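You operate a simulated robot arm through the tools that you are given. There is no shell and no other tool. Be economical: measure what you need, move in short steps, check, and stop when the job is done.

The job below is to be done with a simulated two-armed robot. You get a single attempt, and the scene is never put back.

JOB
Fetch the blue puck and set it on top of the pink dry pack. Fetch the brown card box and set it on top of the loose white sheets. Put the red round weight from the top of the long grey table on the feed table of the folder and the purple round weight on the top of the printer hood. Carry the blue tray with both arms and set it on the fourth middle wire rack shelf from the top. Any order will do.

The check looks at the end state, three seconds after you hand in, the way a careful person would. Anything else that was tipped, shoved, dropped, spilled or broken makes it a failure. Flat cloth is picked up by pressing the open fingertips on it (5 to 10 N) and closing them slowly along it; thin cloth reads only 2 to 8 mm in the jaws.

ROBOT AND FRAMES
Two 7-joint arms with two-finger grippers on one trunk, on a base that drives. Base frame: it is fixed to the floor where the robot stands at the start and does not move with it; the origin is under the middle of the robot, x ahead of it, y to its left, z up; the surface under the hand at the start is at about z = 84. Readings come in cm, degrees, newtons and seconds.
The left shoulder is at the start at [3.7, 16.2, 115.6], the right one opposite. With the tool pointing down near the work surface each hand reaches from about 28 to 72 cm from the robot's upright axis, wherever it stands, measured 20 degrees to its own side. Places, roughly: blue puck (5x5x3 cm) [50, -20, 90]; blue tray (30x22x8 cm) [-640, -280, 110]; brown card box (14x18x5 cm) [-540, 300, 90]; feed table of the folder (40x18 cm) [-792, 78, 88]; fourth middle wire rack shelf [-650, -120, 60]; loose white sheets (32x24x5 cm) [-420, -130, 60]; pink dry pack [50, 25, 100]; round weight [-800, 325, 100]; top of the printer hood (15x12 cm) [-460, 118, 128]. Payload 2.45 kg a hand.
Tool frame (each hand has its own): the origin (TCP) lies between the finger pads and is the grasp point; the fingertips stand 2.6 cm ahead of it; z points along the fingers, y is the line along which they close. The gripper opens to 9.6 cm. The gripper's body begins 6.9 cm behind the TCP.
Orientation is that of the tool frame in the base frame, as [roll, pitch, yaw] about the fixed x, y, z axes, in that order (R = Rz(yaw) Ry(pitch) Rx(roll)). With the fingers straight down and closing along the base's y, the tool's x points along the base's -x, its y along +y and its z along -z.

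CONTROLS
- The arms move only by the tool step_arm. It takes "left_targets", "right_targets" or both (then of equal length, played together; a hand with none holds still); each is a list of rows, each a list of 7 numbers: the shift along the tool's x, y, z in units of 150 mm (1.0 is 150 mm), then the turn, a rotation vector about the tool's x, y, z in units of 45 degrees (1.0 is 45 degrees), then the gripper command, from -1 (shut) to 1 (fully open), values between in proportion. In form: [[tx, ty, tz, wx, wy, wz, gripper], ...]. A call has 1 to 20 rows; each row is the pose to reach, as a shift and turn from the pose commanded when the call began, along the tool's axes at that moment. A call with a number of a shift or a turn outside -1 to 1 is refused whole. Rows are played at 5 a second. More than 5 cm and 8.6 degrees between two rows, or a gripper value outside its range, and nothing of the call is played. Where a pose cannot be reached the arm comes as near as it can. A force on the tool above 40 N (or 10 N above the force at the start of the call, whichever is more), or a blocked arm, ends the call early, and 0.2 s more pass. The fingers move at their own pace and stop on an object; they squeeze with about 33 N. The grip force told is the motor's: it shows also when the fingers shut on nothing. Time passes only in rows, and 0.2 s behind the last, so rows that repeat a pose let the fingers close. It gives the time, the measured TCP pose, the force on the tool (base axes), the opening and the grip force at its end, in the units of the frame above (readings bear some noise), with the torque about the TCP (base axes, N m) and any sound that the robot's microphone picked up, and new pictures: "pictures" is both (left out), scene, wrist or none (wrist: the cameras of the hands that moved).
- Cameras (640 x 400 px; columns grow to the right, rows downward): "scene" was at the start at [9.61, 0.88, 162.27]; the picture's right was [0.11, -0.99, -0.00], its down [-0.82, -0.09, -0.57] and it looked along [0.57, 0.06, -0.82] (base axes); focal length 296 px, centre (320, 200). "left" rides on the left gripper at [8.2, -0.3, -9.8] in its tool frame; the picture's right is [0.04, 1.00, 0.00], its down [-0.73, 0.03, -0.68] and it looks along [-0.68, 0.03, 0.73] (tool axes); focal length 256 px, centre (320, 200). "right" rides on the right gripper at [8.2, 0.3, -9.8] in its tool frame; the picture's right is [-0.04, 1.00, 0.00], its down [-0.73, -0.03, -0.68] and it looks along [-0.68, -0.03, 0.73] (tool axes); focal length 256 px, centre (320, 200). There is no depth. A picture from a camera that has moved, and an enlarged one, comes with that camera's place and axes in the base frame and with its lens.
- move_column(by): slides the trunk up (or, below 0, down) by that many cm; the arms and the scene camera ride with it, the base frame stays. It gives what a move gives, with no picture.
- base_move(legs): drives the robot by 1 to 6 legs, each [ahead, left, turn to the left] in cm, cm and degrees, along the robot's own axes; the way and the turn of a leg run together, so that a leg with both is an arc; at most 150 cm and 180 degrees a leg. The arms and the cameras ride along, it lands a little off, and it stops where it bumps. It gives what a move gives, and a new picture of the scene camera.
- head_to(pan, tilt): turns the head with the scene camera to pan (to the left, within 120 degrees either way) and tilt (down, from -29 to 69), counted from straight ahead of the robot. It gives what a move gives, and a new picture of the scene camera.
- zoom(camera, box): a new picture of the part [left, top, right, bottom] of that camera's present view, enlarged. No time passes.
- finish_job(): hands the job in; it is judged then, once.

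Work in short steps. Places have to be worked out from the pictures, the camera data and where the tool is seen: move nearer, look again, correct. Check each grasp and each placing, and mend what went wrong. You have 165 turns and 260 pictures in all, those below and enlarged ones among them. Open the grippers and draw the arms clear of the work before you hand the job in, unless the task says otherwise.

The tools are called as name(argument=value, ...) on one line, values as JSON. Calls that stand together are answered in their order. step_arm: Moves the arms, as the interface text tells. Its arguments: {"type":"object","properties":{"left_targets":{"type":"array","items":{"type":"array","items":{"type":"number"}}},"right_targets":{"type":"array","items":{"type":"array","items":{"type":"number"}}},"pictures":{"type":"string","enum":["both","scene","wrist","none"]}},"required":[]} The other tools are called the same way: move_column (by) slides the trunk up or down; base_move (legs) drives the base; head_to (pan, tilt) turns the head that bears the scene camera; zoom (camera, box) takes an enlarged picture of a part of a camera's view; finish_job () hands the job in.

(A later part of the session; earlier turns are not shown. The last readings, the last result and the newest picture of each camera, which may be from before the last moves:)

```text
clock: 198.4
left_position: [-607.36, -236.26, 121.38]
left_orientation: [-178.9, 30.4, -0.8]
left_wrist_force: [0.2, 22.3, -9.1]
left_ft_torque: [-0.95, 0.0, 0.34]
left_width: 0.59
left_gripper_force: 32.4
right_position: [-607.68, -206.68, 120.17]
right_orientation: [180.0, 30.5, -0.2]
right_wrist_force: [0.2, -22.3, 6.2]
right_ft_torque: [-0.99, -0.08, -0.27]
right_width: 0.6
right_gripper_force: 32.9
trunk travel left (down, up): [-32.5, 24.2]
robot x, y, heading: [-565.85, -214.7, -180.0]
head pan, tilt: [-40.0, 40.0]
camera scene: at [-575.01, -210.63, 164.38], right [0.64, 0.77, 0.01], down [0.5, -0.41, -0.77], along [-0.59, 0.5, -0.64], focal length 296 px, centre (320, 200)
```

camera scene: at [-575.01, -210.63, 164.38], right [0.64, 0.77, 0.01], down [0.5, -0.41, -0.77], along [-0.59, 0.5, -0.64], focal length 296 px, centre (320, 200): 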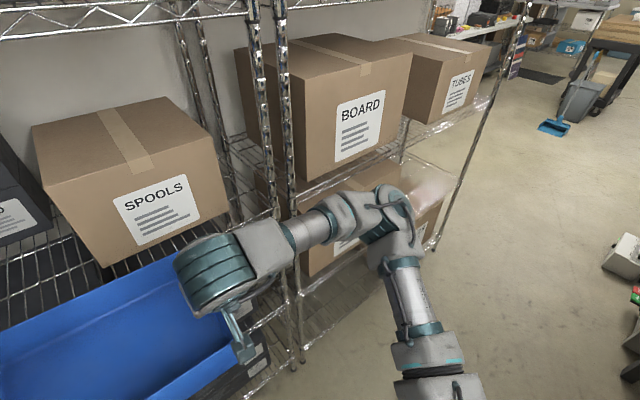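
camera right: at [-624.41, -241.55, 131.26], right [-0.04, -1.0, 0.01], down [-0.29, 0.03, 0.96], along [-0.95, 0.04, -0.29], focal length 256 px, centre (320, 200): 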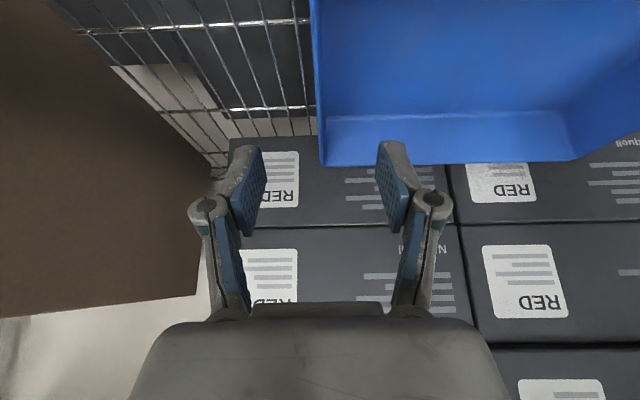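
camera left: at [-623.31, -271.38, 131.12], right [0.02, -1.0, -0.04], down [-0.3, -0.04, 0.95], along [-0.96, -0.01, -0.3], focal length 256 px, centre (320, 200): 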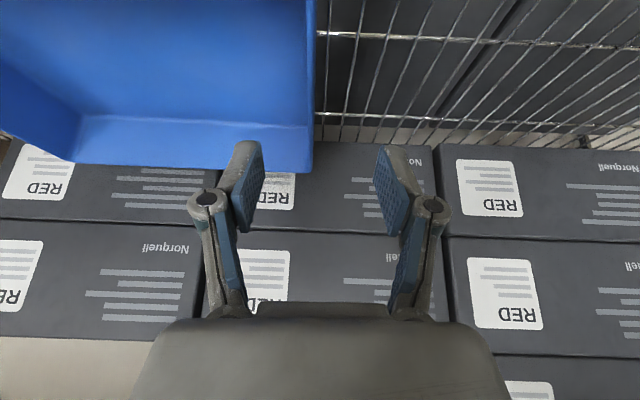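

Stable. I strafe 60 cm more to the right.

base_move(legs=[[1, -60, 0]])

base_move(legs=[[0, -65, 0]])

head_to(pan=0, tilt=50)

```text
clock: 201.8
left_position: [-608.23, -178.98, 121.22]
left_orientation: [-178.2, 30.5, 0.1]
left_wrist_force: [1.1, 4.0, -8.1]
left_ft_torque: [-1.01, 0.36, 0.05]
left_width: 0.64
left_gripper_force: 33.1
right_position: [-608.64, -149.4, 120.36]
right_orientation: [-179.3, 30.7, 0.7]
right_wrist_force: [-1.0, -6.4, 3.6]
right_ft_torque: [-0.67, -0.42, -0.54]
right_width: 0.6
right_gripper_force: 33.2
trunk travel left (down, up): [-32.5, 24.2]
robot x, y, heading: [-567.61, -156.14, -179.5]
head pan, tilt: [-40.0, 40.0]
camera scene: at [-576.33, -153.84, 164.42], right [0.63, 0.77, 0.02], down [0.5, -0.39, -0.77], along [-0.59, 0.5, -0.63], focal length 296 px, centre (320, 200)
```

scene: 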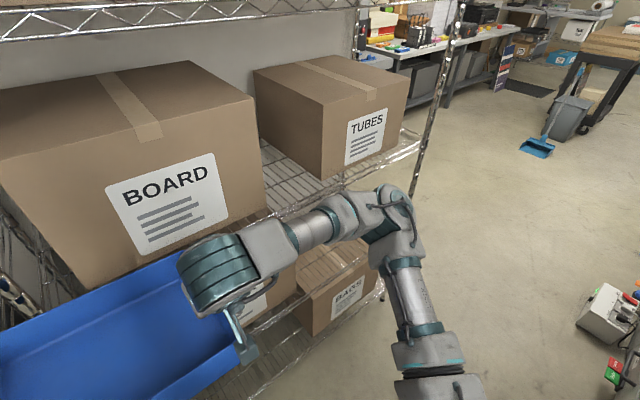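

```text
clock: 205.4
left_position: [-608.38, -113.93, 121.38]
left_orientation: [-178.5, 30.5, -0.3]
left_wrist_force: [1.2, 1.9, -7.3]
left_ft_torque: [-0.99, -0.11, 0.13]
left_width: 0.6
left_gripper_force: 32.6
right_position: [-608.67, -84.14, 120.54]
right_orientation: [-179.6, 30.8, 0.4]
right_wrist_force: [-0.8, -5.2, 3.9]
right_ft_torque: [-0.51, 0.04, -0.58]
right_width: 0.59
right_gripper_force: 33.0
trunk travel left (down, up): [-32.5, 24.2]
robot x, y, heading: [-568.04, -91.23, -179.6]
head pan, tilt: [-40.0, 40.0]
camera scene: at [-576.73, -89.33, 164.42], right [0.64, 0.77, 0.02], down [0.5, -0.4, -0.77], along [-0.59, 0.5, -0.63], focal length 296 px, centre (320, 200)
```

scene: 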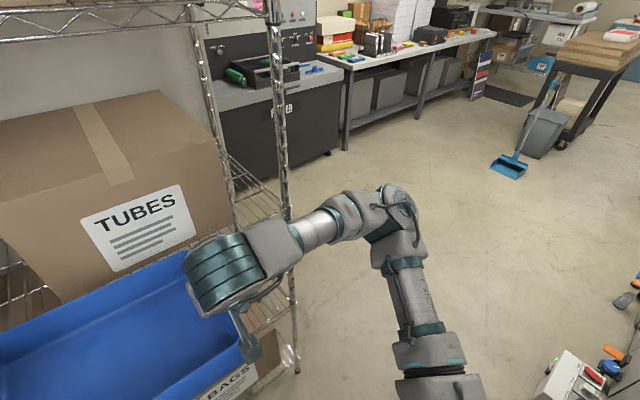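

```text
clock: 206.4
left_position: [-608.1, -110.67, 122.02]
left_orientation: [179.7, 30.7, -1.3]
left_wrist_force: [0.4, 3.1, -7.5]
left_ft_torque: [-1.07, -1.02, 0.34]
left_width: 0.6
left_gripper_force: 33.2
right_position: [-608.45, -81.03, 120.47]
right_orientation: [178.8, 31.1, -0.7]
right_wrist_force: [-0.9, -2.1, 4.5]
right_ft_torque: [-0.64, 0.9, -0.58]
right_width: 0.62
right_gripper_force: 32.7
trunk travel left (down, up): [-32.5, 24.2]
robot x, y, heading: [-567.92, -90.91, -179.8]
head pan, tilt: [0.0, 50.0]
camera scene: at [-577.92, -91.93, 162.92], right [0.0, 1.0, 0.0], down [0.77, 0.0, -0.64], along [-0.64, 0.0, -0.77], focal length 296 px, centre (320, 200)
```

scene: 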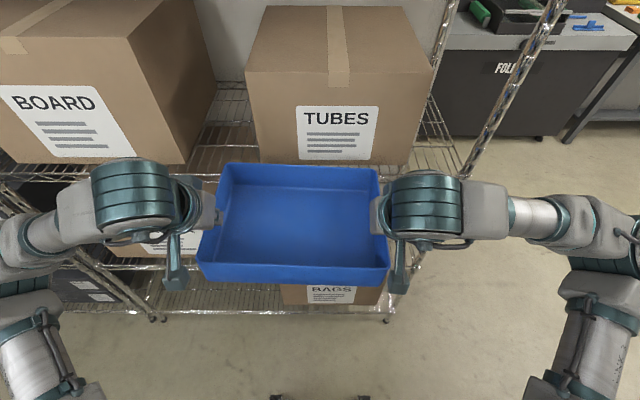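

Tray is before the gap (y≈-96). I back 4 cm and lower the trunk by 32 cm.

base_move(legs=[[-4, 0, 0]])

move_column(by=-32)

head_to(pan=0, tilt=35)

```text
clock: 207.3
left_position: [-604.76, -110.87, 121.72]
left_orientation: [179.9, 30.4, -1.3]
left_wrist_force: [0.3, 4.7, -6.6]
left_ft_torque: [-1.03, -0.09, 0.33]
left_width: 0.58
left_gripper_force: 32.7
right_position: [-604.98, -81.36, 120.11]
right_orientation: [178.8, 30.7, -0.5]
right_wrist_force: [-0.9, -3.9, 3.8]
right_ft_torque: [-0.64, 0.02, -0.51]
right_width: 0.61
right_gripper_force: 32.9
trunk travel left (down, up): [-32.5, 24.2]
robot x, y, heading: [-564.39, -91.56, -179.9]
head pan, tilt: [0.0, 50.0]
camera scene: at [-574.8, -92.39, 162.83], right [0.0, 1.0, 0.01], down [0.77, 0.01, -0.63], along [-0.63, 0.0, -0.77], focal length 296 px, centre (320, 200)
```

scene: 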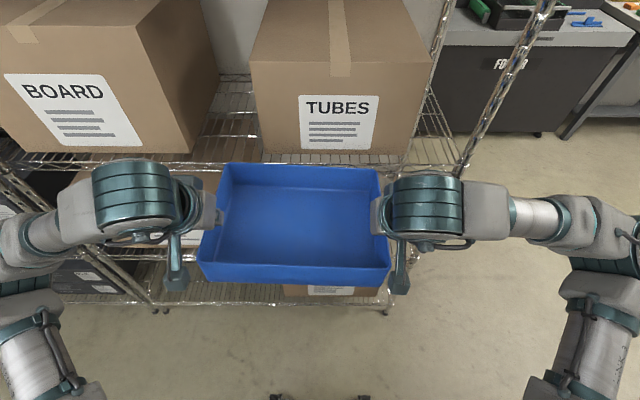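

```text
clock: 210.5
left_position: [-603.66, -111.78, 89.96]
left_orientation: [-179.7, 31.0, -0.7]
left_wrist_force: [2.1, 3.2, -6.6]
left_ft_torque: [-0.93, 0.33, -0.04]
left_width: 0.6
left_gripper_force: 33.2
right_position: [-604.05, -82.04, 88.73]
right_orientation: [179.5, 31.3, -0.1]
right_wrist_force: [-1.3, -5.0, 4.8]
right_ft_torque: [-0.49, -0.38, -0.58]
right_width: 0.64
right_gripper_force: 32.6
trunk travel left (down, up): [-0.5, 56.2]
robot x, y, heading: [-564.0, -91.86, -179.8]
head pan, tilt: [0.0, 50.0]
```

```text
clock: 211.3
left_position: [-603.67, -111.58, 89.92]
left_orientation: [-179.8, 30.9, -0.9]
left_wrist_force: [2.3, 4.0, -5.9]
left_ft_torque: [-0.93, 0.04, -0.04]
left_width: 0.61
left_gripper_force: 32.9
right_position: [-604.01, -81.86, 88.54]
right_orientation: [179.2, 31.2, -0.3]
right_wrist_force: [-1.7, -6.3, 4.8]
right_ft_torque: [-0.53, -0.1, -0.61]
right_width: 0.6
right_gripper_force: 33.0
trunk travel left (down, up): [-0.5, 56.2]
robot x, y, heading: [-564.29, -92.22, -179.5]
head pan, tilt: [0.0, 35.0]
camera scene: at [-606.57, -93.33, 127.01], right [0.0, 1.0, 0.01], down [0.58, 0.01, -0.81], along [-0.81, 0.0, -0.58], focal length 296 px, centre (320, 200)
```

scene: 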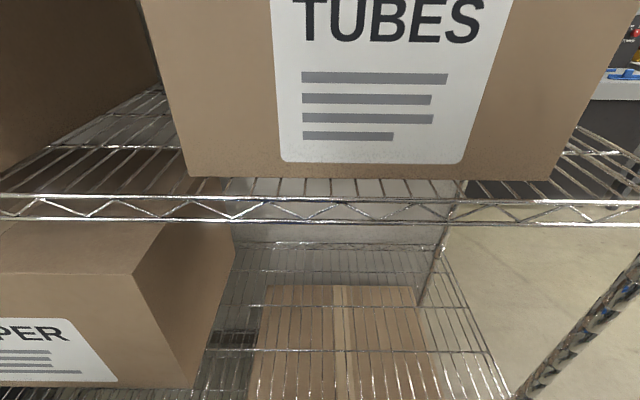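

The scene camera is now 42 cm ahead of the axis; I look down to understand where the torso and head are.

head_to(pan=0, tilt=69)

```text
clock: 212.3
left_position: [-603.72, -109.58, 90.4]
left_orientation: [179.1, 30.9, -1.6]
left_wrist_force: [0.3, 7.6, -8.1]
left_ft_torque: [-1.02, -0.15, 0.24]
left_width: 0.59
left_gripper_force: 33.2
right_position: [-603.93, -79.97, 88.43]
right_orientation: [178.1, 31.2, -1.1]
right_wrist_force: [-1.3, -6.9, 5.0]
right_ft_torque: [-0.7, 0.05, -0.54]
right_width: 0.62
right_gripper_force: 32.7
trunk travel left (down, up): [-0.5, 56.2]
robot x, y, heading: [-564.23, -91.02, -180.0]
head pan, tilt: [0.0, 68.8]
camera scene: at [-603.32, -91.17, 122.7], right [0.0, 1.0, 0.0], down [0.93, 0.0, -0.36], along [-0.36, 0.0, -0.93], focal length 296 px, centre (320, 200)
```

scene: 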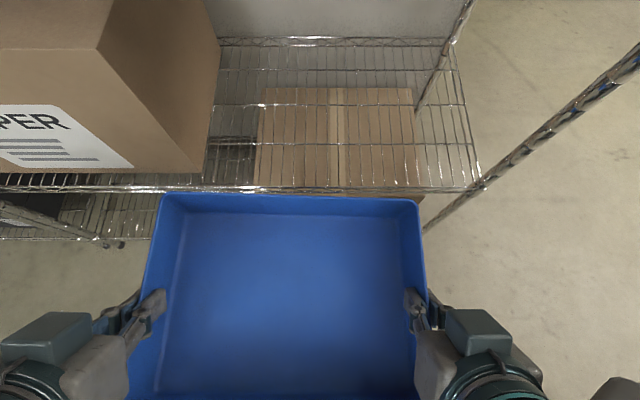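

The camera view shows the free shelf part: x −628…−672, y −117…−57, z≈63. I lower the tray 15 cm and shift it 7 cm to the right, in front of the shelf.

step_arm(left_targets=[[0.01, -0.01, 0.017, 0, 0, 0, -1], [0.04, -0.04, 0.07, 0, 0, 0, -1], [0.08, -0.08, 0.139, 0, 0, 0, -1], [0.12, -0.12, 0.208, 0, 0, 0, -1], [0.16, -0.16, 0.277, 0, 0, 0, -1], [0.2, -0.2, 0.346, 0, 0, 0, -1], [0.24, -0.24, 0.416, 0, 0, 0, -1], [0.28, -0.28, 0.485, 0, 0, 0, -1], [0.32, -0.32, 0.554, 0, 0, 0, -1], [0.36, -0.36, 0.624, 0, 0, 0, -1], [0.4, -0.4, 0.693, 0, 0, 0, -1], [0.44, -0.43, 0.762, 0, 0, 0, -1], [0.48, -0.46, 0.83, 0, 0, 0, -1], [0.5, -0.47, 0.866, 0, 0, 0, -1], [0.5, -0.47, 0.866, 0, 0, 0, -1], [0.5, -0.47, 0.866, 0, 0, 0, -1]], right_targets=[[0.01, -0.01, 0.017, 0, 0, 0, -1], [0.04, -0.04, 0.07, 0, 0, 0, -1], [0.08, -0.08, 0.139, 0, 0, 0, -1], [0.12, -0.12, 0.208, 0, 0, 0, -1], [0.16, -0.16, 0.277, 0, 0, 0, -1], [0.2, -0.2, 0.346, 0, 0, 0, -1], [0.24, -0.24, 0.416, 0, 0, 0, -1], [0.28, -0.28, 0.485, 0, 0, 0, -1], [0.32, -0.32, 0.554, 0, 0, 0, -1], [0.36, -0.36, 0.624, 0, 0, 0, -1], [0.4, -0.4, 0.693, 0, 0, 0, -1], [0.44, -0.43, 0.762, 0, 0, 0, -1], [0.48, -0.46, 0.83, 0, 0, 0, -1], [0.5, -0.47, 0.866, 0, 0, 0, -1], [0.5, -0.47, 0.866, 0, 0, 0, -1], [0.5, -0.47, 0.866, 0, 0, 0, -1]], pictures="scene")

```text
clock: 213.8
left_position: [-603.66, -106.96, 84.59]
left_orientation: [178.5, 31.3, -1.2]
left_wrist_force: [-1.5, 1.3, -4.8]
left_ft_torque: [-0.22, 0.27, 0.44]
left_width: 0.62
left_gripper_force: 33.1
left hand out of reach, approached as far as the arm can: row 6, 7
right_position: [-604.49, -77.41, 83.08]
right_orientation: [179.1, 31.6, -0.7]
right_wrist_force: [1.7, 0.1, 2.0]
right_ft_torque: [-0.74, -0.29, 0.33]
right_width: 0.57
right_gripper_force: 32.5
right hand out of reach, approached as far as the arm can: row 6, 7
trunk travel left (down, up): [-0.5, 56.2]
robot x, y, heading: [-564.45, -91.5, -179.8]
head pan, tilt: [0.0, 68.8]
stopped in row 7 (left hand): the force on the tool passed its limit at 47 N (the readings are from after the stop); the commanded pose is now the measured one
camera scene: at [-603.25, -91.29, 122.73], right [0.0, 1.0, 0.0], down [0.93, 0.0, -0.36], along [-0.36, 0.0, -0.93], focal length 296 px, centre (320, 200)
```

scene: 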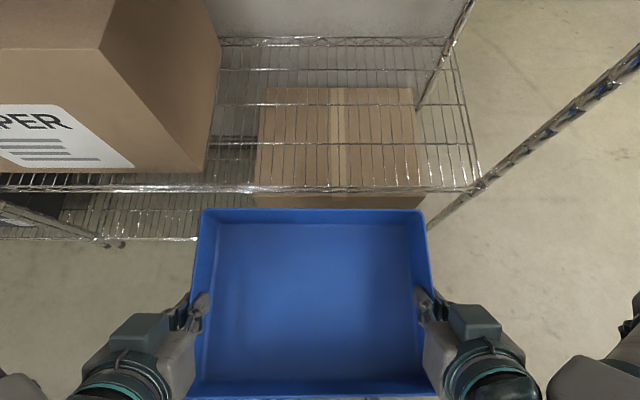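

Too close to the shoulders to go lower here. I push the tray forward over the shelf at this height (bottom ≈76) and 5 cm right; there I can lower.

step_arm(left_targets=[[-0.03, -0.02, 0.017, 0, 0, 0, -1], [-0.08, -0.05, 0.046, 0, 0, 0, -1], [-0.14, -0.09, 0.081, 0, 0, 0, -1], [-0.2, -0.13, 0.115, 0, 0, 0, -1], [-0.27, -0.17, 0.156, 0, 0, 0, -1], [-0.34, -0.2, 0.196, 0, 0, 0, -1], [-0.41, -0.23, 0.237, 0, 0, 0, -1], [-0.48, -0.26, 0.277, 0, 0, 0, -1], [-0.55, -0.29, 0.318, 0, 0, 0, -1], [-0.62, -0.31, 0.358, 0, 0, 0, -1], [-0.69, -0.33, 0.398, 0, 0, 0, -1], [-0.76, -0.33, 0.439, 0, 0, 0, -1], [-0.82, -0.33, 0.473, 0, 0, 0, -1], [-0.86, -0.33, 0.497, 0, 0, 0, -1], [-0.86, -0.33, 0.497, 0, 0, 0, -1], [-0.86, -0.33, 0.497, 0, 0, 0, -1]], right_targets=[[-0.03, -0.02, 0.017, 0, 0, 0, -1], [-0.08, -0.05, 0.046, 0, 0, 0, -1], [-0.14, -0.09, 0.081, 0, 0, 0, -1], [-0.2, -0.13, 0.115, 0, 0, 0, -1], [-0.27, -0.17, 0.156, 0, 0, 0, -1], [-0.34, -0.2, 0.196, 0, 0, 0, -1], [-0.41, -0.23, 0.237, 0, 0, 0, -1], [-0.48, -0.26, 0.277, 0, 0, 0, -1], [-0.55, -0.29, 0.318, 0, 0, 0, -1], [-0.62, -0.31, 0.358, 0, 0, 0, -1], [-0.69, -0.33, 0.398, 0, 0, 0, -1], [-0.76, -0.33, 0.439, 0, 0, 0, -1], [-0.82, -0.33, 0.473, 0, 0, 0, -1], [-0.86, -0.33, 0.497, 0, 0, 0, -1], [-0.86, -0.33, 0.497, 0, 0, 0, -1], [-0.86, -0.33, 0.497, 0, 0, 0, -1]], pictures="scene")

```text
clock: 217.2
left_position: [-618.68, -102.12, 84.65]
left_orientation: [178.6, 31.2, -1.1]
left_wrist_force: [-0.6, -10.4, -2.4]
left_ft_torque: [-0.11, -0.11, 0.35]
left_width: 0.57
left_gripper_force: 32.5
right_position: [-619.4, -72.69, 83.33]
right_orientation: [179.2, 31.3, -0.6]
right_wrist_force: [0.8, 11.5, -1.4]
right_ft_torque: [-0.28, -0.01, -0.07]
right_width: 0.59
right_gripper_force: 32.8
trunk travel left (down, up): [-0.5, 56.2]
robot x, y, heading: [-564.1, -91.59, -180.0]
head pan, tilt: [0.0, 68.8]
camera scene: at [-603.45, -91.48, 122.65], right [0.0, 1.0, 0.0], down [0.93, 0.0, -0.36], along [-0.36, 0.0, -0.93], focal length 296 px, centre (320, 200)
```

scene: 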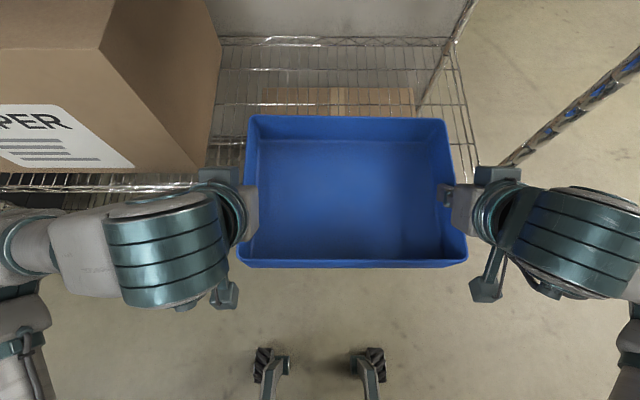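

Good. I push 11 cm further while lowering 8 cm, watching the forearms against the PAPER box and the post.

step_arm(left_targets=[[-0.03, 0, 0.017, 0, 0, 0, -1], [-0.08, 0, 0.046, 0, 0, 0, -1], [-0.14, 0, 0.081, 0, 0, 0, -1], [-0.21, 0, 0.121, 0, 0, 0, -1], [-0.28, 0, 0.162, 0, 0, 0, -1], [-0.35, 0, 0.202, 0, 0, 0, -1], [-0.42, 0, 0.242, 0, 0, 0, -1], [-0.5, 0, 0.289, 0, 0, 0, -1], [-0.57, 0, 0.329, 0, 0, 0, -1], [-0.61, 0, 0.352, 0, 0, 0, -1], [-0.63, 0, 0.364, 0, 0, 0, -1], [-0.63, 0, 0.364, 0, 0, 0, -1]], right_targets=[[-0.03, 0, 0.017, 0, 0, 0, -1], [-0.08, 0, 0.046, 0, 0, 0, -1], [-0.14, 0, 0.081, 0, 0, 0, -1], [-0.21, 0, 0.121, 0, 0, 0, -1], [-0.28, 0, 0.162, 0, 0, 0, -1], [-0.35, 0, 0.202, 0, 0, 0, -1], [-0.42, 0, 0.242, 0, 0, 0, -1], [-0.5, 0, 0.289, 0, 0, 0, -1], [-0.57, 0, 0.329, 0, 0, 0, -1], [-0.61, 0, 0.352, 0, 0, 0, -1], [-0.63, 0, 0.364, 0, 0, 0, -1], [-0.63, 0, 0.364, 0, 0, 0, -1]], pictures="scene")

```text
clock: 219.8
left_position: [-629.5, -102.14, 85.02]
left_orientation: [178.6, 31.2, -1.1]
left_wrist_force: [-1.8, -20.7, -2.4]
left_ft_torque: [-0.3, 0.02, 0.47]
left_width: 0.59
left_gripper_force: 32.6
right_position: [-630.27, -72.43, 83.7]
right_orientation: [179.4, 31.3, -0.7]
right_wrist_force: [0.7, 21.2, -1.1]
right_ft_torque: [-0.13, -0.04, 0.06]
right_width: 0.62
right_gripper_force: 32.6
trunk travel left (down, up): [-0.5, 56.2]
robot x, y, heading: [-564.24, -91.42, -180.0]
head pan, tilt: [0.0, 68.8]
camera scene: at [-603.53, -91.49, 122.63], right [0.0, 1.0, 0.0], down [0.94, 0.0, -0.35], along [-0.35, 0.0, -0.94], focal length 296 px, centre (320, 200)
```

scene: 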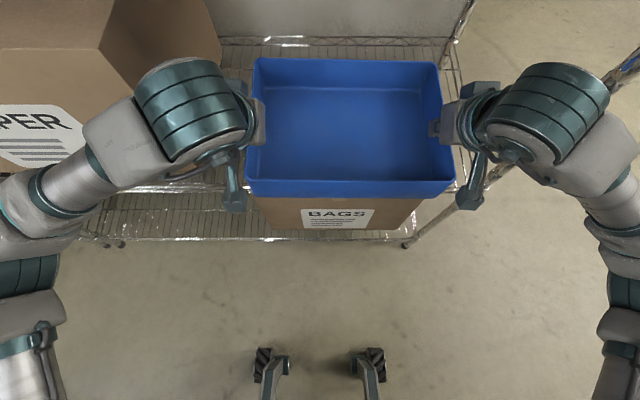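

Now I lower 11 cm here.

step_arm(left_targets=[[0.02, 0, 0.035, 0, 0, 0, -1], [0.06, 0.005, 0.104, 0, 0, 0, -1], [0.1, 0.01, 0.173, 0, 0, 0, -1], [0.15, 0.01, 0.26, 0, 0, 0, -1], [0.2, 0.01, 0.346, 0, 0, 0, -1], [0.25, 0.01, 0.433, 0, 0, 0, -1], [0.3, 0.01, 0.52, 0, 0, 0, -1], [0.34, 0.01, 0.589, 0, 0, 0, -1], [0.36, 0.01, 0.624, 0, 0, 0, -1], [0.36, 0.01, 0.624, 0, 0, 0, -1]], right_targets=[[0.02, 0, 0.035, 0, 0, 0, -1], [0.06, -0.005, 0.104, 0, 0, 0, -1], [0.1, -0.01, 0.173, 0, 0, 0, -1], [0.15, -0.01, 0.26, 0, 0, 0, -1], [0.2, -0.01, 0.346, 0, 0, 0, -1], [0.25, -0.01, 0.433, 0, 0, 0, -1], [0.3, -0.01, 0.52, 0, 0, 0, -1], [0.34, -0.01, 0.589, 0, 0, 0, -1], [0.36, -0.01, 0.624, 0, 0, 0, -1], [0.36, -0.01, 0.624, 0, 0, 0, -1]], pictures="scene")

```text
clock: 222.0
left_position: [-629.57, -102.24, 74.16]
left_orientation: [178.9, 31.1, -1.3]
left_wrist_force: [-4.2, 20.1, -4.2]
left_ft_torque: [0.16, 0.1, 0.57]
left_width: 0.61
left_gripper_force: 32.4
right_position: [-630.54, -72.68, 72.79]
right_orientation: [179.2, 31.4, -0.4]
right_wrist_force: [2.6, -19.5, 0.6]
right_ft_torque: [-0.69, -0.16, 0.25]
right_width: 0.59
right_gripper_force: 33.0
trunk travel left (down, up): [-0.5, 56.2]
robot x, y, heading: [-563.91, -91.46, -179.9]
head pan, tilt: [0.0, 68.8]
camera scene: at [-603.51, -91.49, 122.63], right [0.0, 1.0, 0.0], down [0.94, 0.0, -0.35], along [-0.35, 0.0, -0.94], focal length 296 px, centre (320, 200)
```

scene: 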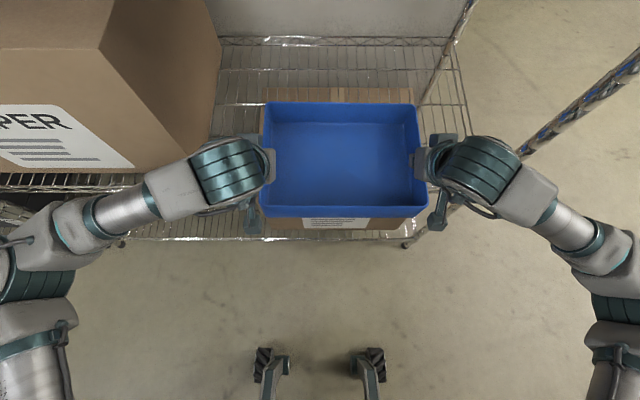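

Clear. I push in 8 cm more, then lower until it touches.

step_arm(left_targets=[[-0.04, 0, 0.023, 0, 0, 0, -1], [-0.1, 0, 0.058, 0, 0, 0, -1], [-0.17, 0, 0.098, 0, 0, 0, -1], [-0.24, 0, 0.139, 0, 0, 0, -1], [-0.31, 0, 0.179, 0, 0, 0, -1], [-0.38, 0, 0.219, 0, 0, 0, -1], [-0.44, 0, 0.254, 0, 0, 0, -1], [-0.47, 0, 0.271, 0, 0, 0, -1], [-0.47, 0, 0.271, 0, 0, 0, -1]], right_targets=[[-0.04, 0, 0.023, 0, 0, 0, -1], [-0.1, 0, 0.058, 0, 0, 0, -1], [-0.17, 0, 0.098, 0, 0, 0, -1], [-0.24, 0, 0.139, 0, 0, 0, -1], [-0.31, 0, 0.179, 0, 0, 0, -1], [-0.38, 0, 0.219, 0, 0, 0, -1], [-0.44, 0, 0.254, 0, 0, 0, -1], [-0.47, 0, 0.271, 0, 0, 0, -1], [-0.47, 0, 0.271, 0, 0, 0, -1]], pictures="scene")

step_arm(left_targets=[[0.015, 0, 0.026, 0, 0, 0, -1], [0.03, 0, 0.052, 0, 0, 0, -1], [0.045, 0, 0.078, 0, 0, 0, -1], [0.06, 0, 0.104, 0, 0, 0, -1], [0.075, 0, 0.13, 0, 0, 0, -1], [0.09, 0, 0.156, 0, 0, 0, -1], [0.105, 0, 0.182, 0, 0, 0, -1], [0.12, 0, 0.208, 0, 0, 0, -1], [0.135, 0, 0.234, 0, 0, 0, -1], [0.15, 0, 0.26, 0, 0, 0, -1]], right_targets=[[0.01, 0, 0.017, 0, 0, 0, -1], [0.02, 0, 0.035, 0, 0, 0, -1], [0.03, 0, 0.052, 0, 0, 0, -1], [0.04, 0, 0.069, 0, 0, 0, -1], [0.05, 0, 0.087, 0, 0, 0, -1], [0.06, 0, 0.104, 0, 0, 0, -1], [0.075, 0, 0.13, 0, 0, 0, -1], [0.09, 0, 0.156, 0, 0, 0, -1], [0.105, 0, 0.182, 0, 0, 0, -1], [0.12, 0, 0.208, 0, 0, 0, -1]], pictures="scene")

```text
clock: 224.0
left_position: [-637.93, -102.27, 74.22]
left_orientation: [178.7, 31.2, -1.2]
left_wrist_force: [-3.8, 28.1, -4.7]
left_ft_torque: [0.33, -0.4, 0.32]
left_width: 0.61
left_gripper_force: 32.6
right_position: [-638.69, -72.75, 72.9]
right_orientation: [179.3, 31.5, -0.6]
right_wrist_force: [3.3, -27.3, 2.0]
right_ft_torque: [-0.89, 0.36, 0.38]
right_width: 0.59
right_gripper_force: 32.8
trunk travel left (down, up): [-0.5, 56.2]
robot x, y, heading: [-564.32, -91.91, -180.0]
head pan, tilt: [0.0, 68.8]
camera scene: at [-603.59, -91.49, 122.61], right [0.0, 1.0, 0.0], down [0.94, 0.0, -0.35], along [-0.35, 0.0, -0.94], focal length 296 px, centre (320, 200)
```

scene: 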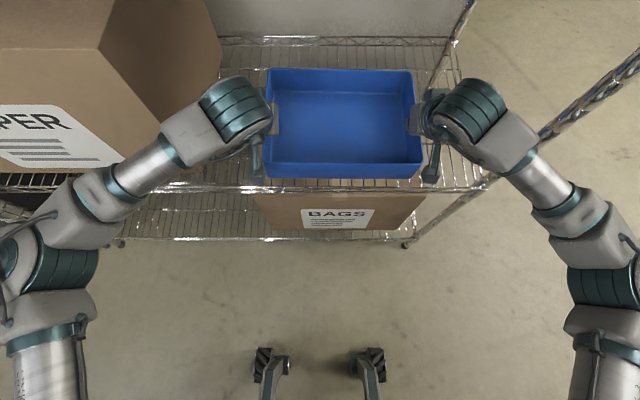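

```text
clock: 226.2
left_position: [-637.74, -102.41, 70.08]
left_orientation: [178.8, 31.5, -1.0]
left_wrist_force: [-6.1, 24.9, 5.5]
left_ft_torque: [0.93, -0.5, 0.4]
left_width: 0.58
left_gripper_force: 32.8
right_position: [-638.71, -72.68, 69.85]
right_orientation: [179.2, 31.6, -0.5]
right_wrist_force: [4.0, -26.0, 7.6]
right_ft_torque: [-0.11, -0.94, 0.91]
right_width: 0.59
right_gripper_force: 33.0
trunk travel left (down, up): [-0.5, 56.2]
robot x, y, heading: [-563.82, -91.46, -179.9]
head pan, tilt: [0.0, 68.8]
camera scene: at [-603.29, -91.58, 122.77], right [0.0, 1.0, 0.0], down [0.93, 0.0, -0.36], along [-0.36, 0.0, -0.93], focal length 296 px, centre (320, 200)
```

scene: 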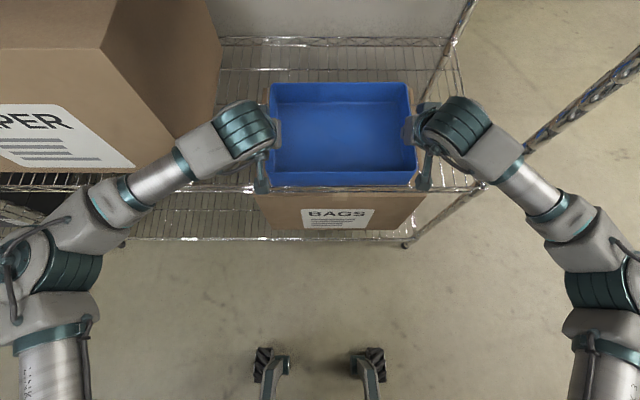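

It touches the shelf. The front is just at the shelf edge, so I lift 1 cm, push 4 cm deeper, set down, ease the tension and open.

step_arm(left_targets=[[-0.03, 0, -0.058, 0, 0, 0, -1], [-0.09, 0, -0.023, 0, 0, 0, -1], [-0.15, 0, 0.012, 0, 0, 0, -1], [-0.21, 0, 0.047, 0, 0, 0, -1], [-0.264, 0, 0.077, 0, 0, 0, -1], [-0.264, -0.02, 0.077, 0, 0, 0, -1], [-0.245, -0.02, 0.11, 0, 0, 0, -1], [-0.225, -0.02, 0.145, 0, 0, 0, -1], [-0.22, -0.02, 0.152, 0, 0, 0, -1], [-0.22, -0.02, 0.152, 0, 0, 0, -1]], right_targets=[[-0.03, 0, -0.058, 0, 0, 0, -1], [-0.09, 0, -0.023, 0, 0, 0, -1], [-0.15, 0, 0.012, 0, 0, 0, -1], [-0.21, 0, 0.047, 0, 0, 0, -1], [-0.264, 0, 0.077, 0, 0, 0, -1], [-0.264, 0.02, 0.077, 0, 0, 0, -1], [-0.245, 0.02, 0.11, 0, 0, 0, -1], [-0.225, 0.02, 0.145, 0, 0, 0, -1], [-0.22, 0.02, 0.152, 0, 0, 0, -1], [-0.22, 0.02, 0.152, 0, 0, 0, -1]], pictures="scene")

```text
clock: 228.4
left_position: [-641.77, -102.27, 69.84]
left_orientation: [178.6, 31.5, -1.0]
left_wrist_force: [-8.3, -2.3, 12.5]
left_ft_torque: [0.39, -0.08, 0.68]
left_width: 0.62
left_gripper_force: 33.0
right_position: [-642.68, -72.68, 69.53]
right_orientation: [179.4, 31.6, -0.8]
right_wrist_force: [-0.7, 3.4, 9.2]
right_ft_torque: [0.47, -0.15, 0.62]
right_width: 0.61
right_gripper_force: 32.7
trunk travel left (down, up): [-0.5, 56.2]
robot x, y, heading: [-564.0, -91.44, -179.9]
head pan, tilt: [0.0, 68.8]
camera scene: at [-603.17, -91.54, 122.81], right [0.0, 1.0, 0.0], down [0.93, 0.0, -0.36], along [-0.36, 0.0, -0.93], focal length 296 px, centre (320, 200)
```

scene: 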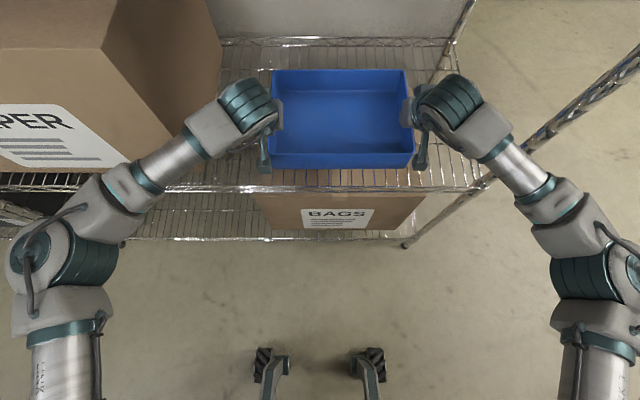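

Placed. I open both hands, draw up along the fingers, then back out.

step_arm(left_targets=[[0, 0, 0, 0, 0, 0, 0.1], [0, 0, 0, 0, 0, 0, 0.1], [0, 0, 0, 0, 0, 0, 0.1], [0, 0, -0.06, 0, 0, 0, 0.1], [0, 0, -0.15, 0, 0, 0, 0.1], [0, 0, -0.25, 0, 0, 0, 0.1], [0, 0, -0.35, 0, 0, 0, 0.1], [0, 0, -0.45, 0, 0, 0, 0.1], [0.06, 0, -0.55, 0, 0, 0, 0.1], [0.12, 0, -0.65, 0, 0, 0, 0.1]], right_targets=[[0, 0, 0, 0, 0, 0, 0.1], [0, 0, 0, 0, 0, 0, 0.1], [0, 0, 0, 0, 0, 0, 0.1], [0, 0, -0.06, 0, 0, 0, 0.1], [0, 0, -0.15, 0, 0, 0, 0.1], [0, 0, -0.25, 0, 0, 0, 0.1], [0, 0, -0.35, 0, 0, 0, 0.1], [0, 0, -0.45, 0, 0, 0, 0.1], [0.06, 0, -0.55, 0, 0, 0, 0.1], [0.12, 0, -0.65, 0, 0, 0, 0.1]], pictures="scene")

```text
clock: 230.6
left_position: [-635.16, -101.92, 77.18]
left_orientation: [178.8, 31.2, -1.2]
left_wrist_force: [0.4, 0.4, 0.7]
left_ft_torque: [0.03, -0.02, 0.03]
left_width: 5.27
left_gripper_force: 0.1
right_position: [-636.17, -72.8, 76.68]
right_orientation: [179.2, 31.3, -0.5]
right_wrist_force: [0.1, 0.7, 0.3]
right_ft_torque: [0.0, -0.02, 0.01]
right_width: 5.28
right_gripper_force: 0.1
trunk travel left (down, up): [-0.5, 56.2]
robot x, y, heading: [-564.12, -91.25, -179.7]
head pan, tilt: [0.0, 68.8]
camera scene: at [-603.42, -91.48, 122.68], right [0.0, 1.0, 0.0], down [0.93, 0.0, -0.36], along [-0.36, 0.0, -0.93], focal length 296 px, centre (320, 200)
```

scene: 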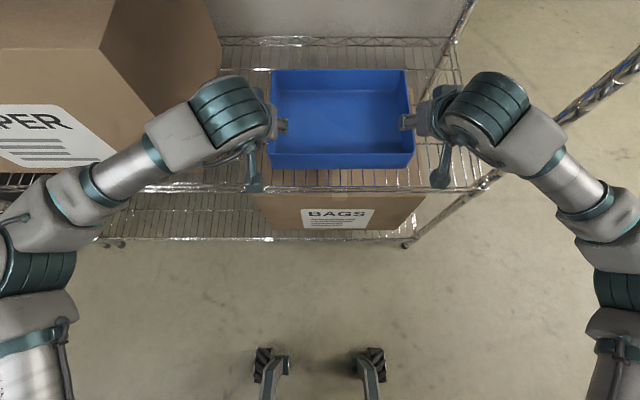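

Tray rests on the shelf and the fingers are above it. I pull back 15 cm and raise the trunk.

step_arm(left_targets=[[0.06, 0, -0.035, 0, 0, 0, 0], [0.15, 0, -0.087, 0, 0, 0, 0], [0.25, 0, -0.144, 0, 0, 0, 0], [0.35, 0, -0.2, 0, 0, 0, 0], [0.45, 0, -0.26, 0, 0, 0, 0], [0.55, 0, -0.32, 0, 0, 0, 0], [0.65, 0, -0.375, 0, 0, 0, 0], [0.75, 0, -0.433, 0, 0, 0, 0], [0.85, 0, -0.49, 0, 0, 0, 0], [0.9, 0, -0.52, 0, 0, 0, 0]], right_targets=[[0.06, 0, -0.035, 0, 0, 0, 0], [0.15, 0, -0.087, 0, 0, 0, 0], [0.25, 0, -0.144, 0, 0, 0, 0], [0.35, 0, -0.2, 0, 0, 0, 0], [0.45, 0, -0.26, 0, 0, 0, 0], [0.55, 0, -0.32, 0, 0, 0, 0], [0.65, 0, -0.375, 0, 0, 0, 0], [0.75, 0, -0.433, 0, 0, 0, 0], [0.85, 0, -0.49, 0, 0, 0, 0], [0.9, 0, -0.52, 0, 0, 0, 0]], pictures="none")

move_column(by=32)

head_to(pan=-50, tilt=20)

```text
clock: 232.8
left_position: [-619.68, -102.17, 76.73]
left_orientation: [178.8, 31.3, -1.2]
left_wrist_force: [0.3, 0.0, -0.5]
left_ft_torque: [0.04, 0.0, 0.0]
left_width: 4.8
left_gripper_force: 0.0
right_position: [-620.61, -72.87, 76.28]
right_orientation: [179.3, 31.4, -0.7]
right_wrist_force: [0.2, 0.0, 0.3]
right_ft_torque: [-0.01, -0.03, 0.02]
right_width: 4.8
right_gripper_force: 0.0
trunk travel left (down, up): [-0.5, 56.2]
robot x, y, heading: [-563.9, -91.57, -179.7]
head pan, tilt: [0.0, 68.8]
```

```text
clock: 236.0
left_position: [-619.68, -102.16, 108.59]
left_orientation: [178.6, 31.1, -1.2]
left_wrist_force: [0.1, -0.4, -0.7]
left_ft_torque: [0.02, -0.01, 0.0]
left_width: 4.8
left_gripper_force: 0.1
right_position: [-620.67, -72.86, 108.13]
right_orientation: [179.3, 31.3, -0.7]
right_wrist_force: [0.1, 0.0, -0.2]
right_ft_torque: [0.0, 0.03, -0.02]
right_width: 4.8
right_gripper_force: 0.1
trunk travel left (down, up): [-32.5, 24.2]
robot x, y, heading: [-564.32, -91.53, -180.0]
head pan, tilt: [0.0, 68.8]
```

```text
clock: 237.2
left_position: [-619.55, -102.1, 108.62]
left_orientation: [178.7, 31.3, -1.2]
left_wrist_force: [0.0, 0.0, 1.0]
left_ft_torque: [0.0, -0.01, 0.02]
left_width: 4.81
left_gripper_force: 0.1
right_position: [-620.55, -72.76, 108.09]
right_orientation: [179.3, 31.4, -0.7]
right_wrist_force: [0.6, -0.3, -0.2]
right_ft_torque: [0.03, 0.0, 0.01]
right_width: 4.79
right_gripper_force: 0.1
trunk travel left (down, up): [-32.5, 24.2]
robot x, y, heading: [-564.19, -91.35, -179.8]
head pan, tilt: [-50.0, 20.0]
camera scene: at [-572.34, -84.26, 167.47], right [0.76, 0.65, 0.0], down [0.23, -0.26, -0.94], along [-0.6, 0.72, -0.35], focal length 296 px, centre (320, 200)
```

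scene: 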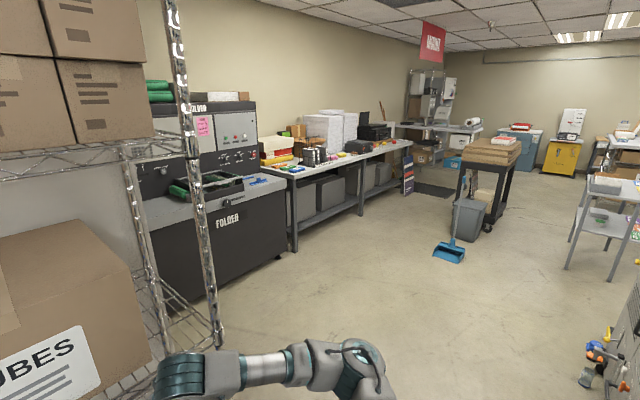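

Tray done. Next the folder and long grey table are ahead to the right. I turn right 80° and look at the way.

base_move(legs=[[0, 0, -80]])

head_to(pan=0, tilt=35)

```text
clock: 241.1
left_position: [-585.35, -40.65, 111.21]
left_orientation: [176.4, 33.9, -78.7]
left_wrist_force: [0.3, -2.0, -0.6]
left_ft_torque: [0.11, 0.03, 0.0]
left_width: 4.8
left_gripper_force: 0.0
right_position: [-559.07, -33.41, 110.43]
right_orientation: [178.0, 34.2, -75.4]
right_wrist_force: [0.8, 2.5, -0.4]
right_ft_torque: [-0.23, 0.05, 0.09]
right_width: 4.82
right_gripper_force: 0.1
trunk travel left (down, up): [-32.5, 24.2]
robot x, y, heading: [-565.58, -88.52, 103.9]
head pan, tilt: [-50.0, 20.0]
stopped in leg 1: the robot was blocked; the commanded pose is now the measured one
camera scene: at [-568.91, -80.76, 167.85], right [0.81, -0.59, 0.04], down [-0.15, -0.27, -0.95], along [0.57, 0.76, -0.31], focal length 296 px, centre (320, 200)
```

scene: 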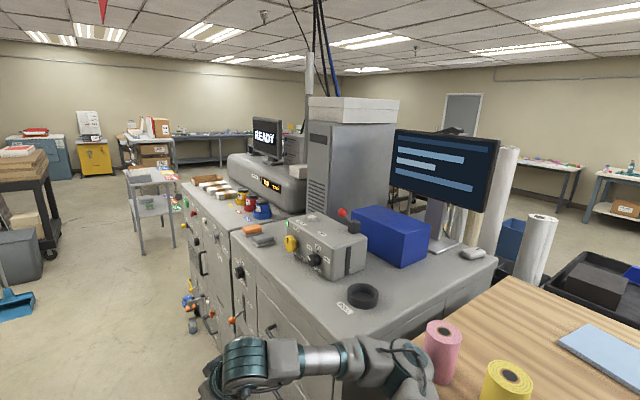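

```text
clock: 242.2
left_position: [-584.11, -40.54, 111.17]
left_orientation: [176.9, 33.6, -78.9]
left_wrist_force: [0.3, 0.7, -0.2]
left_ft_torque: [0.0, -0.01, -0.01]
left_width: 4.78
left_gripper_force: 0.1
right_position: [-557.43, -33.25, 111.27]
right_orientation: [177.8, 34.8, -76.2]
right_wrist_force: [0.1, -0.6, 0.4]
right_ft_torque: [0.02, 0.0, -0.04]
right_width: 4.8
right_gripper_force: 0.0
trunk travel left (down, up): [-32.5, 24.2]
robot x, y, heading: [-564.62, -89.41, 103.4]
head pan, tilt: [0.0, 35.0]
camera scene: at [-571.54, -81.87, 165.55], right [0.97, 0.23, 0.03], down [0.16, -0.54, -0.82], along [-0.17, 0.81, -0.57], focal length 296 px, centre (320, 200)
```

scene: 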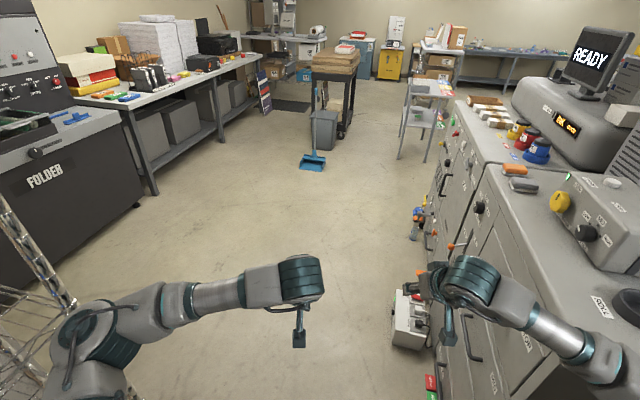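

The turn stopped at 103° with little room for elbows between rack and desk. I extend the hands forward 14 cm to narrow the elbows.

step_arm(left_targets=[[-0.08, 0, 0.055, 0, 0, 0, 0], [-0.2, 0, 0.135, 0, 0, 0, 0], [-0.32, 0, 0.216, 0, 0, 0, 0], [-0.44, 0, 0.297, 0, 0, 0, 0], [-0.56, 0, 0.378, 0, 0, 0, 0], [-0.68, 0, 0.459, 0, 0, 0, 0], [-0.76, 0, 0.513, 0, 0, 0, 0], [-0.78, 0, 0.52, 0, 0, 0, 0], [-0.78, 0, 0.52, 0, 0, 0, 0]], right_targets=[[-0.08, 0, 0.055, 0, 0, 0, 0], [-0.2, 0, 0.135, 0, 0, 0, 0], [-0.32, 0, 0.216, 0, 0, 0, 0], [-0.44, 0, 0.297, 0, 0, 0, 0], [-0.56, 0, 0.378, 0, 0, 0, 0], [-0.68, 0, 0.459, 0, 0, 0, 0], [-0.76, 0, 0.513, 0, 0, 0, 0], [-0.78, 0, 0.52, 0, 0, 0, 0], [-0.78, 0, 0.52, 0, 0, 0, 0]], pictures="none")

head_to(pan=-60, tilt=50)

head_to(pan=60, tilt=50)

```text
clock: 244.4
left_position: [-580.39, -25.56, 109.39]
left_orientation: [177.5, 32.7, -83.2]
left_wrist_force: [-1.1, 0.3, 1.0]
left_ft_torque: [0.03, -0.01, 0.03]
left_width: 4.81
left_gripper_force: 0.0
right_position: [-552.49, -20.47, 111.67]
right_orientation: [178.4, 35.4, -81.5]
right_wrist_force: [-2.3, 0.3, -3.5]
right_ft_torque: [0.15, -0.18, -0.12]
right_width: 4.81
right_gripper_force: 0.0
trunk travel left (down, up): [-32.5, 24.2]
robot x, y, heading: [-561.56, -91.03, 98.6]
head pan, tilt: [0.0, 35.0]
stopped in row 9 (left hand): the arm was blocked; the commanded pose is now the measured one
```

```text
clock: 245.8
left_position: [-579.58, -25.3, 109.92]
left_orientation: [176.8, 32.7, -83.5]
left_wrist_force: [-0.2, -0.2, 0.4]
left_ft_torque: [0.01, -0.03, -0.01]
left_width: 4.78
left_gripper_force: 0.1
right_position: [-552.15, -20.13, 111.64]
right_orientation: [177.8, 35.3, -81.8]
right_wrist_force: [0.4, 0.3, -0.5]
right_ft_torque: [-0.02, -0.01, -0.03]
right_width: 4.82
right_gripper_force: 0.1
trunk travel left (down, up): [-32.5, 24.2]
robot x, y, heading: [-561.67, -90.62, 98.8]
head pan, tilt: [-60.0, 50.0]
camera scene: at [-555.5, -84.11, 163.07], right [0.63, -0.78, 0.0], down [-0.6, -0.48, -0.64], along [0.5, 0.4, -0.77], focal length 296 px, centre (320, 200)
```

scene: 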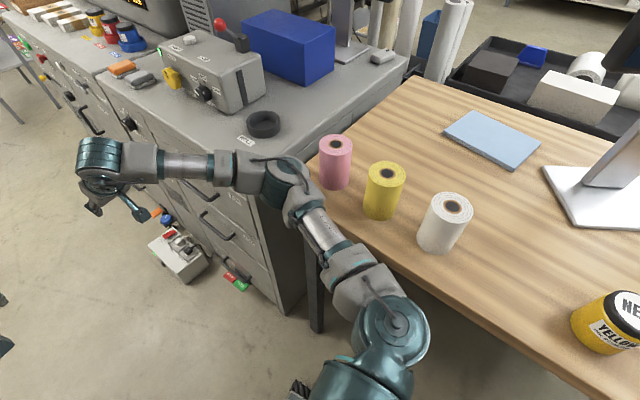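

```text
clock: 247.8
left_position: [-579.52, -25.31, 109.85]
left_orientation: [176.8, 32.8, -83.5]
left_wrist_force: [1.1, 0.8, -0.2]
left_ft_torque: [0.01, 0.02, 0.0]
left_width: 4.79
left_gripper_force: 0.1
right_position: [-552.2, -20.13, 111.85]
right_orientation: [177.8, 35.4, -81.6]
right_wrist_force: [-0.4, -0.3, -0.2]
right_ft_torque: [0.01, -0.01, -0.01]
right_width: 4.79
right_gripper_force: 0.0
trunk travel left (down, up): [-32.5, 24.2]
robot x, y, heading: [-561.41, -90.88, 98.7]
head pan, tilt: [60.0, 50.0]
camera scene: at [-568.06, -86.39, 163.08], right [0.36, 0.93, 0.0], down [0.71, -0.28, -0.65], along [-0.6, 0.23, -0.76], focal length 296 px, centre (320, 200)
```

scene: 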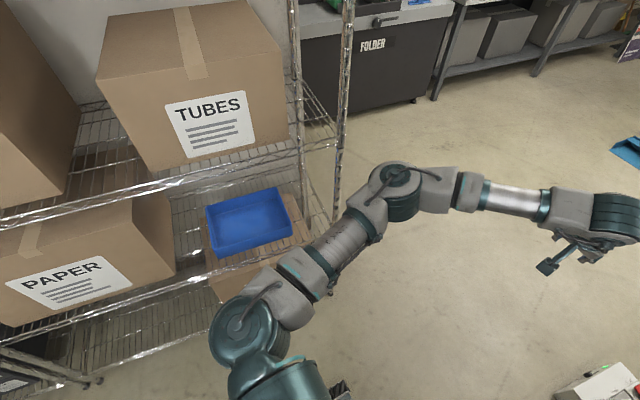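

The right elbow is near the pink roll on the desk; there's ~20 cm room on the left. I move left 9 cm, then forward.

base_move(legs=[[0, 9, 0], [40, 3, 0]])

```text
clock: 250.9
left_position: [-594.05, 13.02, 109.46]
left_orientation: [174.7, 32.3, -84.3]
left_wrist_force: [1.9, 0.0, -1.1]
left_ft_torque: [0.0, 0.14, 0.1]
left_width: 4.81
left_gripper_force: 0.1
right_position: [-566.45, 18.55, 110.14]
right_orientation: [175.9, 34.6, -82.4]
right_wrist_force: [2.0, 1.6, -1.1]
right_ft_torque: [-0.07, 0.15, 0.11]
right_width: 4.82
right_gripper_force: 0.1
trunk travel left (down, up): [-32.5, 24.2]
robot x, y, heading: [-578.19, -53.5, 99.4]
head pan, tilt: [60.0, 50.0]
camera scene: at [-578.99, -46.56, 162.93], right [0.35, 0.94, -0.03], down [0.69, -0.28, -0.67], along [-0.63, 0.22, -0.74], focal length 296 px, centre (320, 200)
```

scene: 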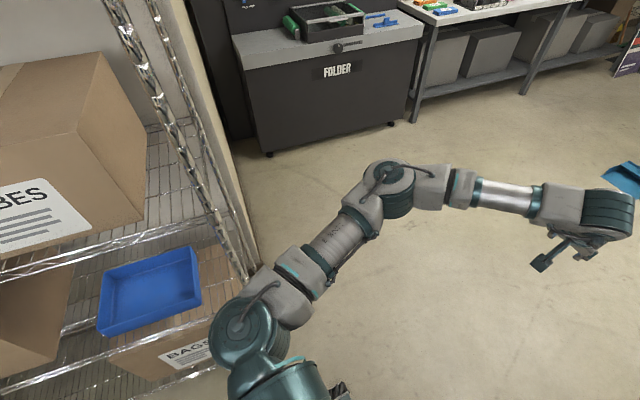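

Now in the open. I drive forward 110 cm and turn left to face the folder and long table.

base_move(legs=[[80, 15, 0], [40, 5, 0], [0, 0, 70]])

head_to(pan=0, tilt=25)

head_to(pan=-50, tilt=20)

```text
clock: 260.5
left_position: [-686.21, 67.25, 109.72]
left_orientation: [177.8, 32.8, -13.1]
left_wrist_force: [0.2, 1.5, -0.6]
left_ft_torque: [-0.01, 0.05, 0.03]
left_width: 4.82
left_gripper_force: 0.1
right_position: [-681.93, 94.82, 111.67]
right_orientation: [178.9, 35.0, -11.3]
right_wrist_force: [0.1, 0.3, -0.4]
right_ft_torque: [-0.03, -0.03, 0.02]
right_width: 4.82
right_gripper_force: 0.1
trunk travel left (down, up): [-32.5, 24.2]
robot x, y, heading: [-618.12, 63.35, 168.8]
head pan, tilt: [60.0, 50.0]
camera scene: at [-626.33, 55.6, 162.79], right [-0.75, 0.66, 0.0], down [0.51, 0.59, -0.63], along [-0.42, -0.47, -0.78], focal length 296 px, centre (320, 200)
```

scene: 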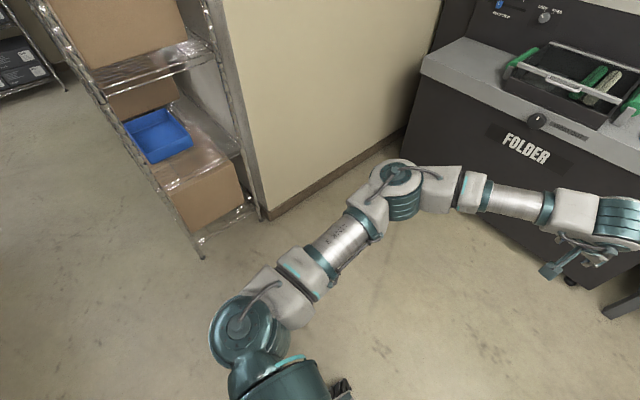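

```text
clock: 261.8
left_position: [-685.34, 69.89, 110.2]
left_orientation: [176.1, 33.0, -14.1]
left_wrist_force: [0.1, -0.3, -0.2]
left_ft_torque: [-0.02, 0.01, 0.06]
left_width: 4.8
left_gripper_force: 0.1
right_position: [-680.87, 97.33, 111.58]
right_orientation: [177.3, 35.1, -12.3]
right_wrist_force: [0.4, -0.4, -0.1]
right_ft_torque: [0.02, 0.01, -0.03]
right_width: 4.81
right_gripper_force: 0.1
trunk travel left (down, up): [-32.5, 24.2]
robot x, y, heading: [-618.8, 63.58, 168.7]
head pan, tilt: [0.0, 25.0]
camera scene: at [-629.14, 69.64, 166.57], right [0.2, 0.98, -0.02], down [0.42, -0.1, -0.9], along [-0.89, 0.17, -0.43], focal length 296 px, centre (320, 200)
```

scene: 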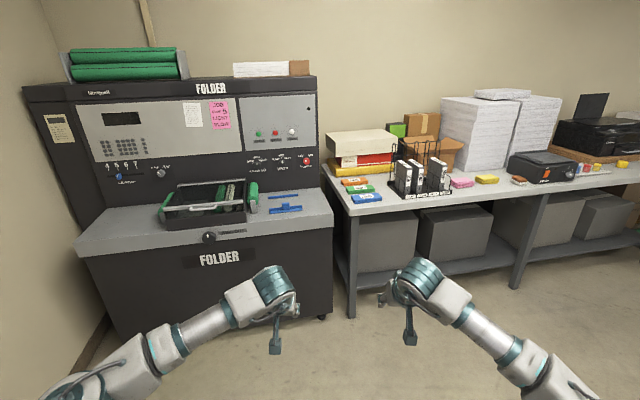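

```text
clock: 262.9
left_position: [-686.26, 64.72, 109.94]
left_orientation: [178.8, 32.9, -12.3]
left_wrist_force: [-1.2, -1.3, 0.2]
left_ft_torque: [0.15, -0.09, -0.11]
left_width: 4.81
left_gripper_force: 0.0
right_position: [-681.88, 92.17, 112.44]
right_orientation: [179.9, 35.3, -10.4]
right_wrist_force: [-0.4, -2.7, 1.0]
right_ft_torque: [0.18, -0.04, -0.1]
right_width: 4.82
right_gripper_force: 0.0
trunk travel left (down, up): [-32.5, 24.2]
robot x, y, heading: [-618.65, 62.53, 168.9]
head pan, tilt: [-50.0, 20.0]
camera scene: at [-626.39, 66.17, 167.63], right [0.87, 0.48, 0.02], down [0.18, -0.27, -0.95], along [-0.45, 0.83, -0.32], focal length 296 px, centre (320, 200)
```

scene: 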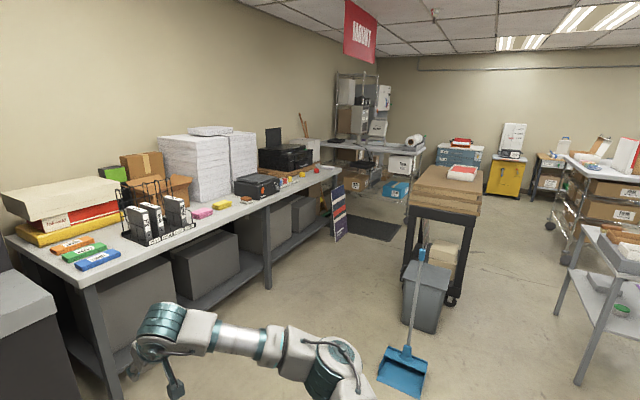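

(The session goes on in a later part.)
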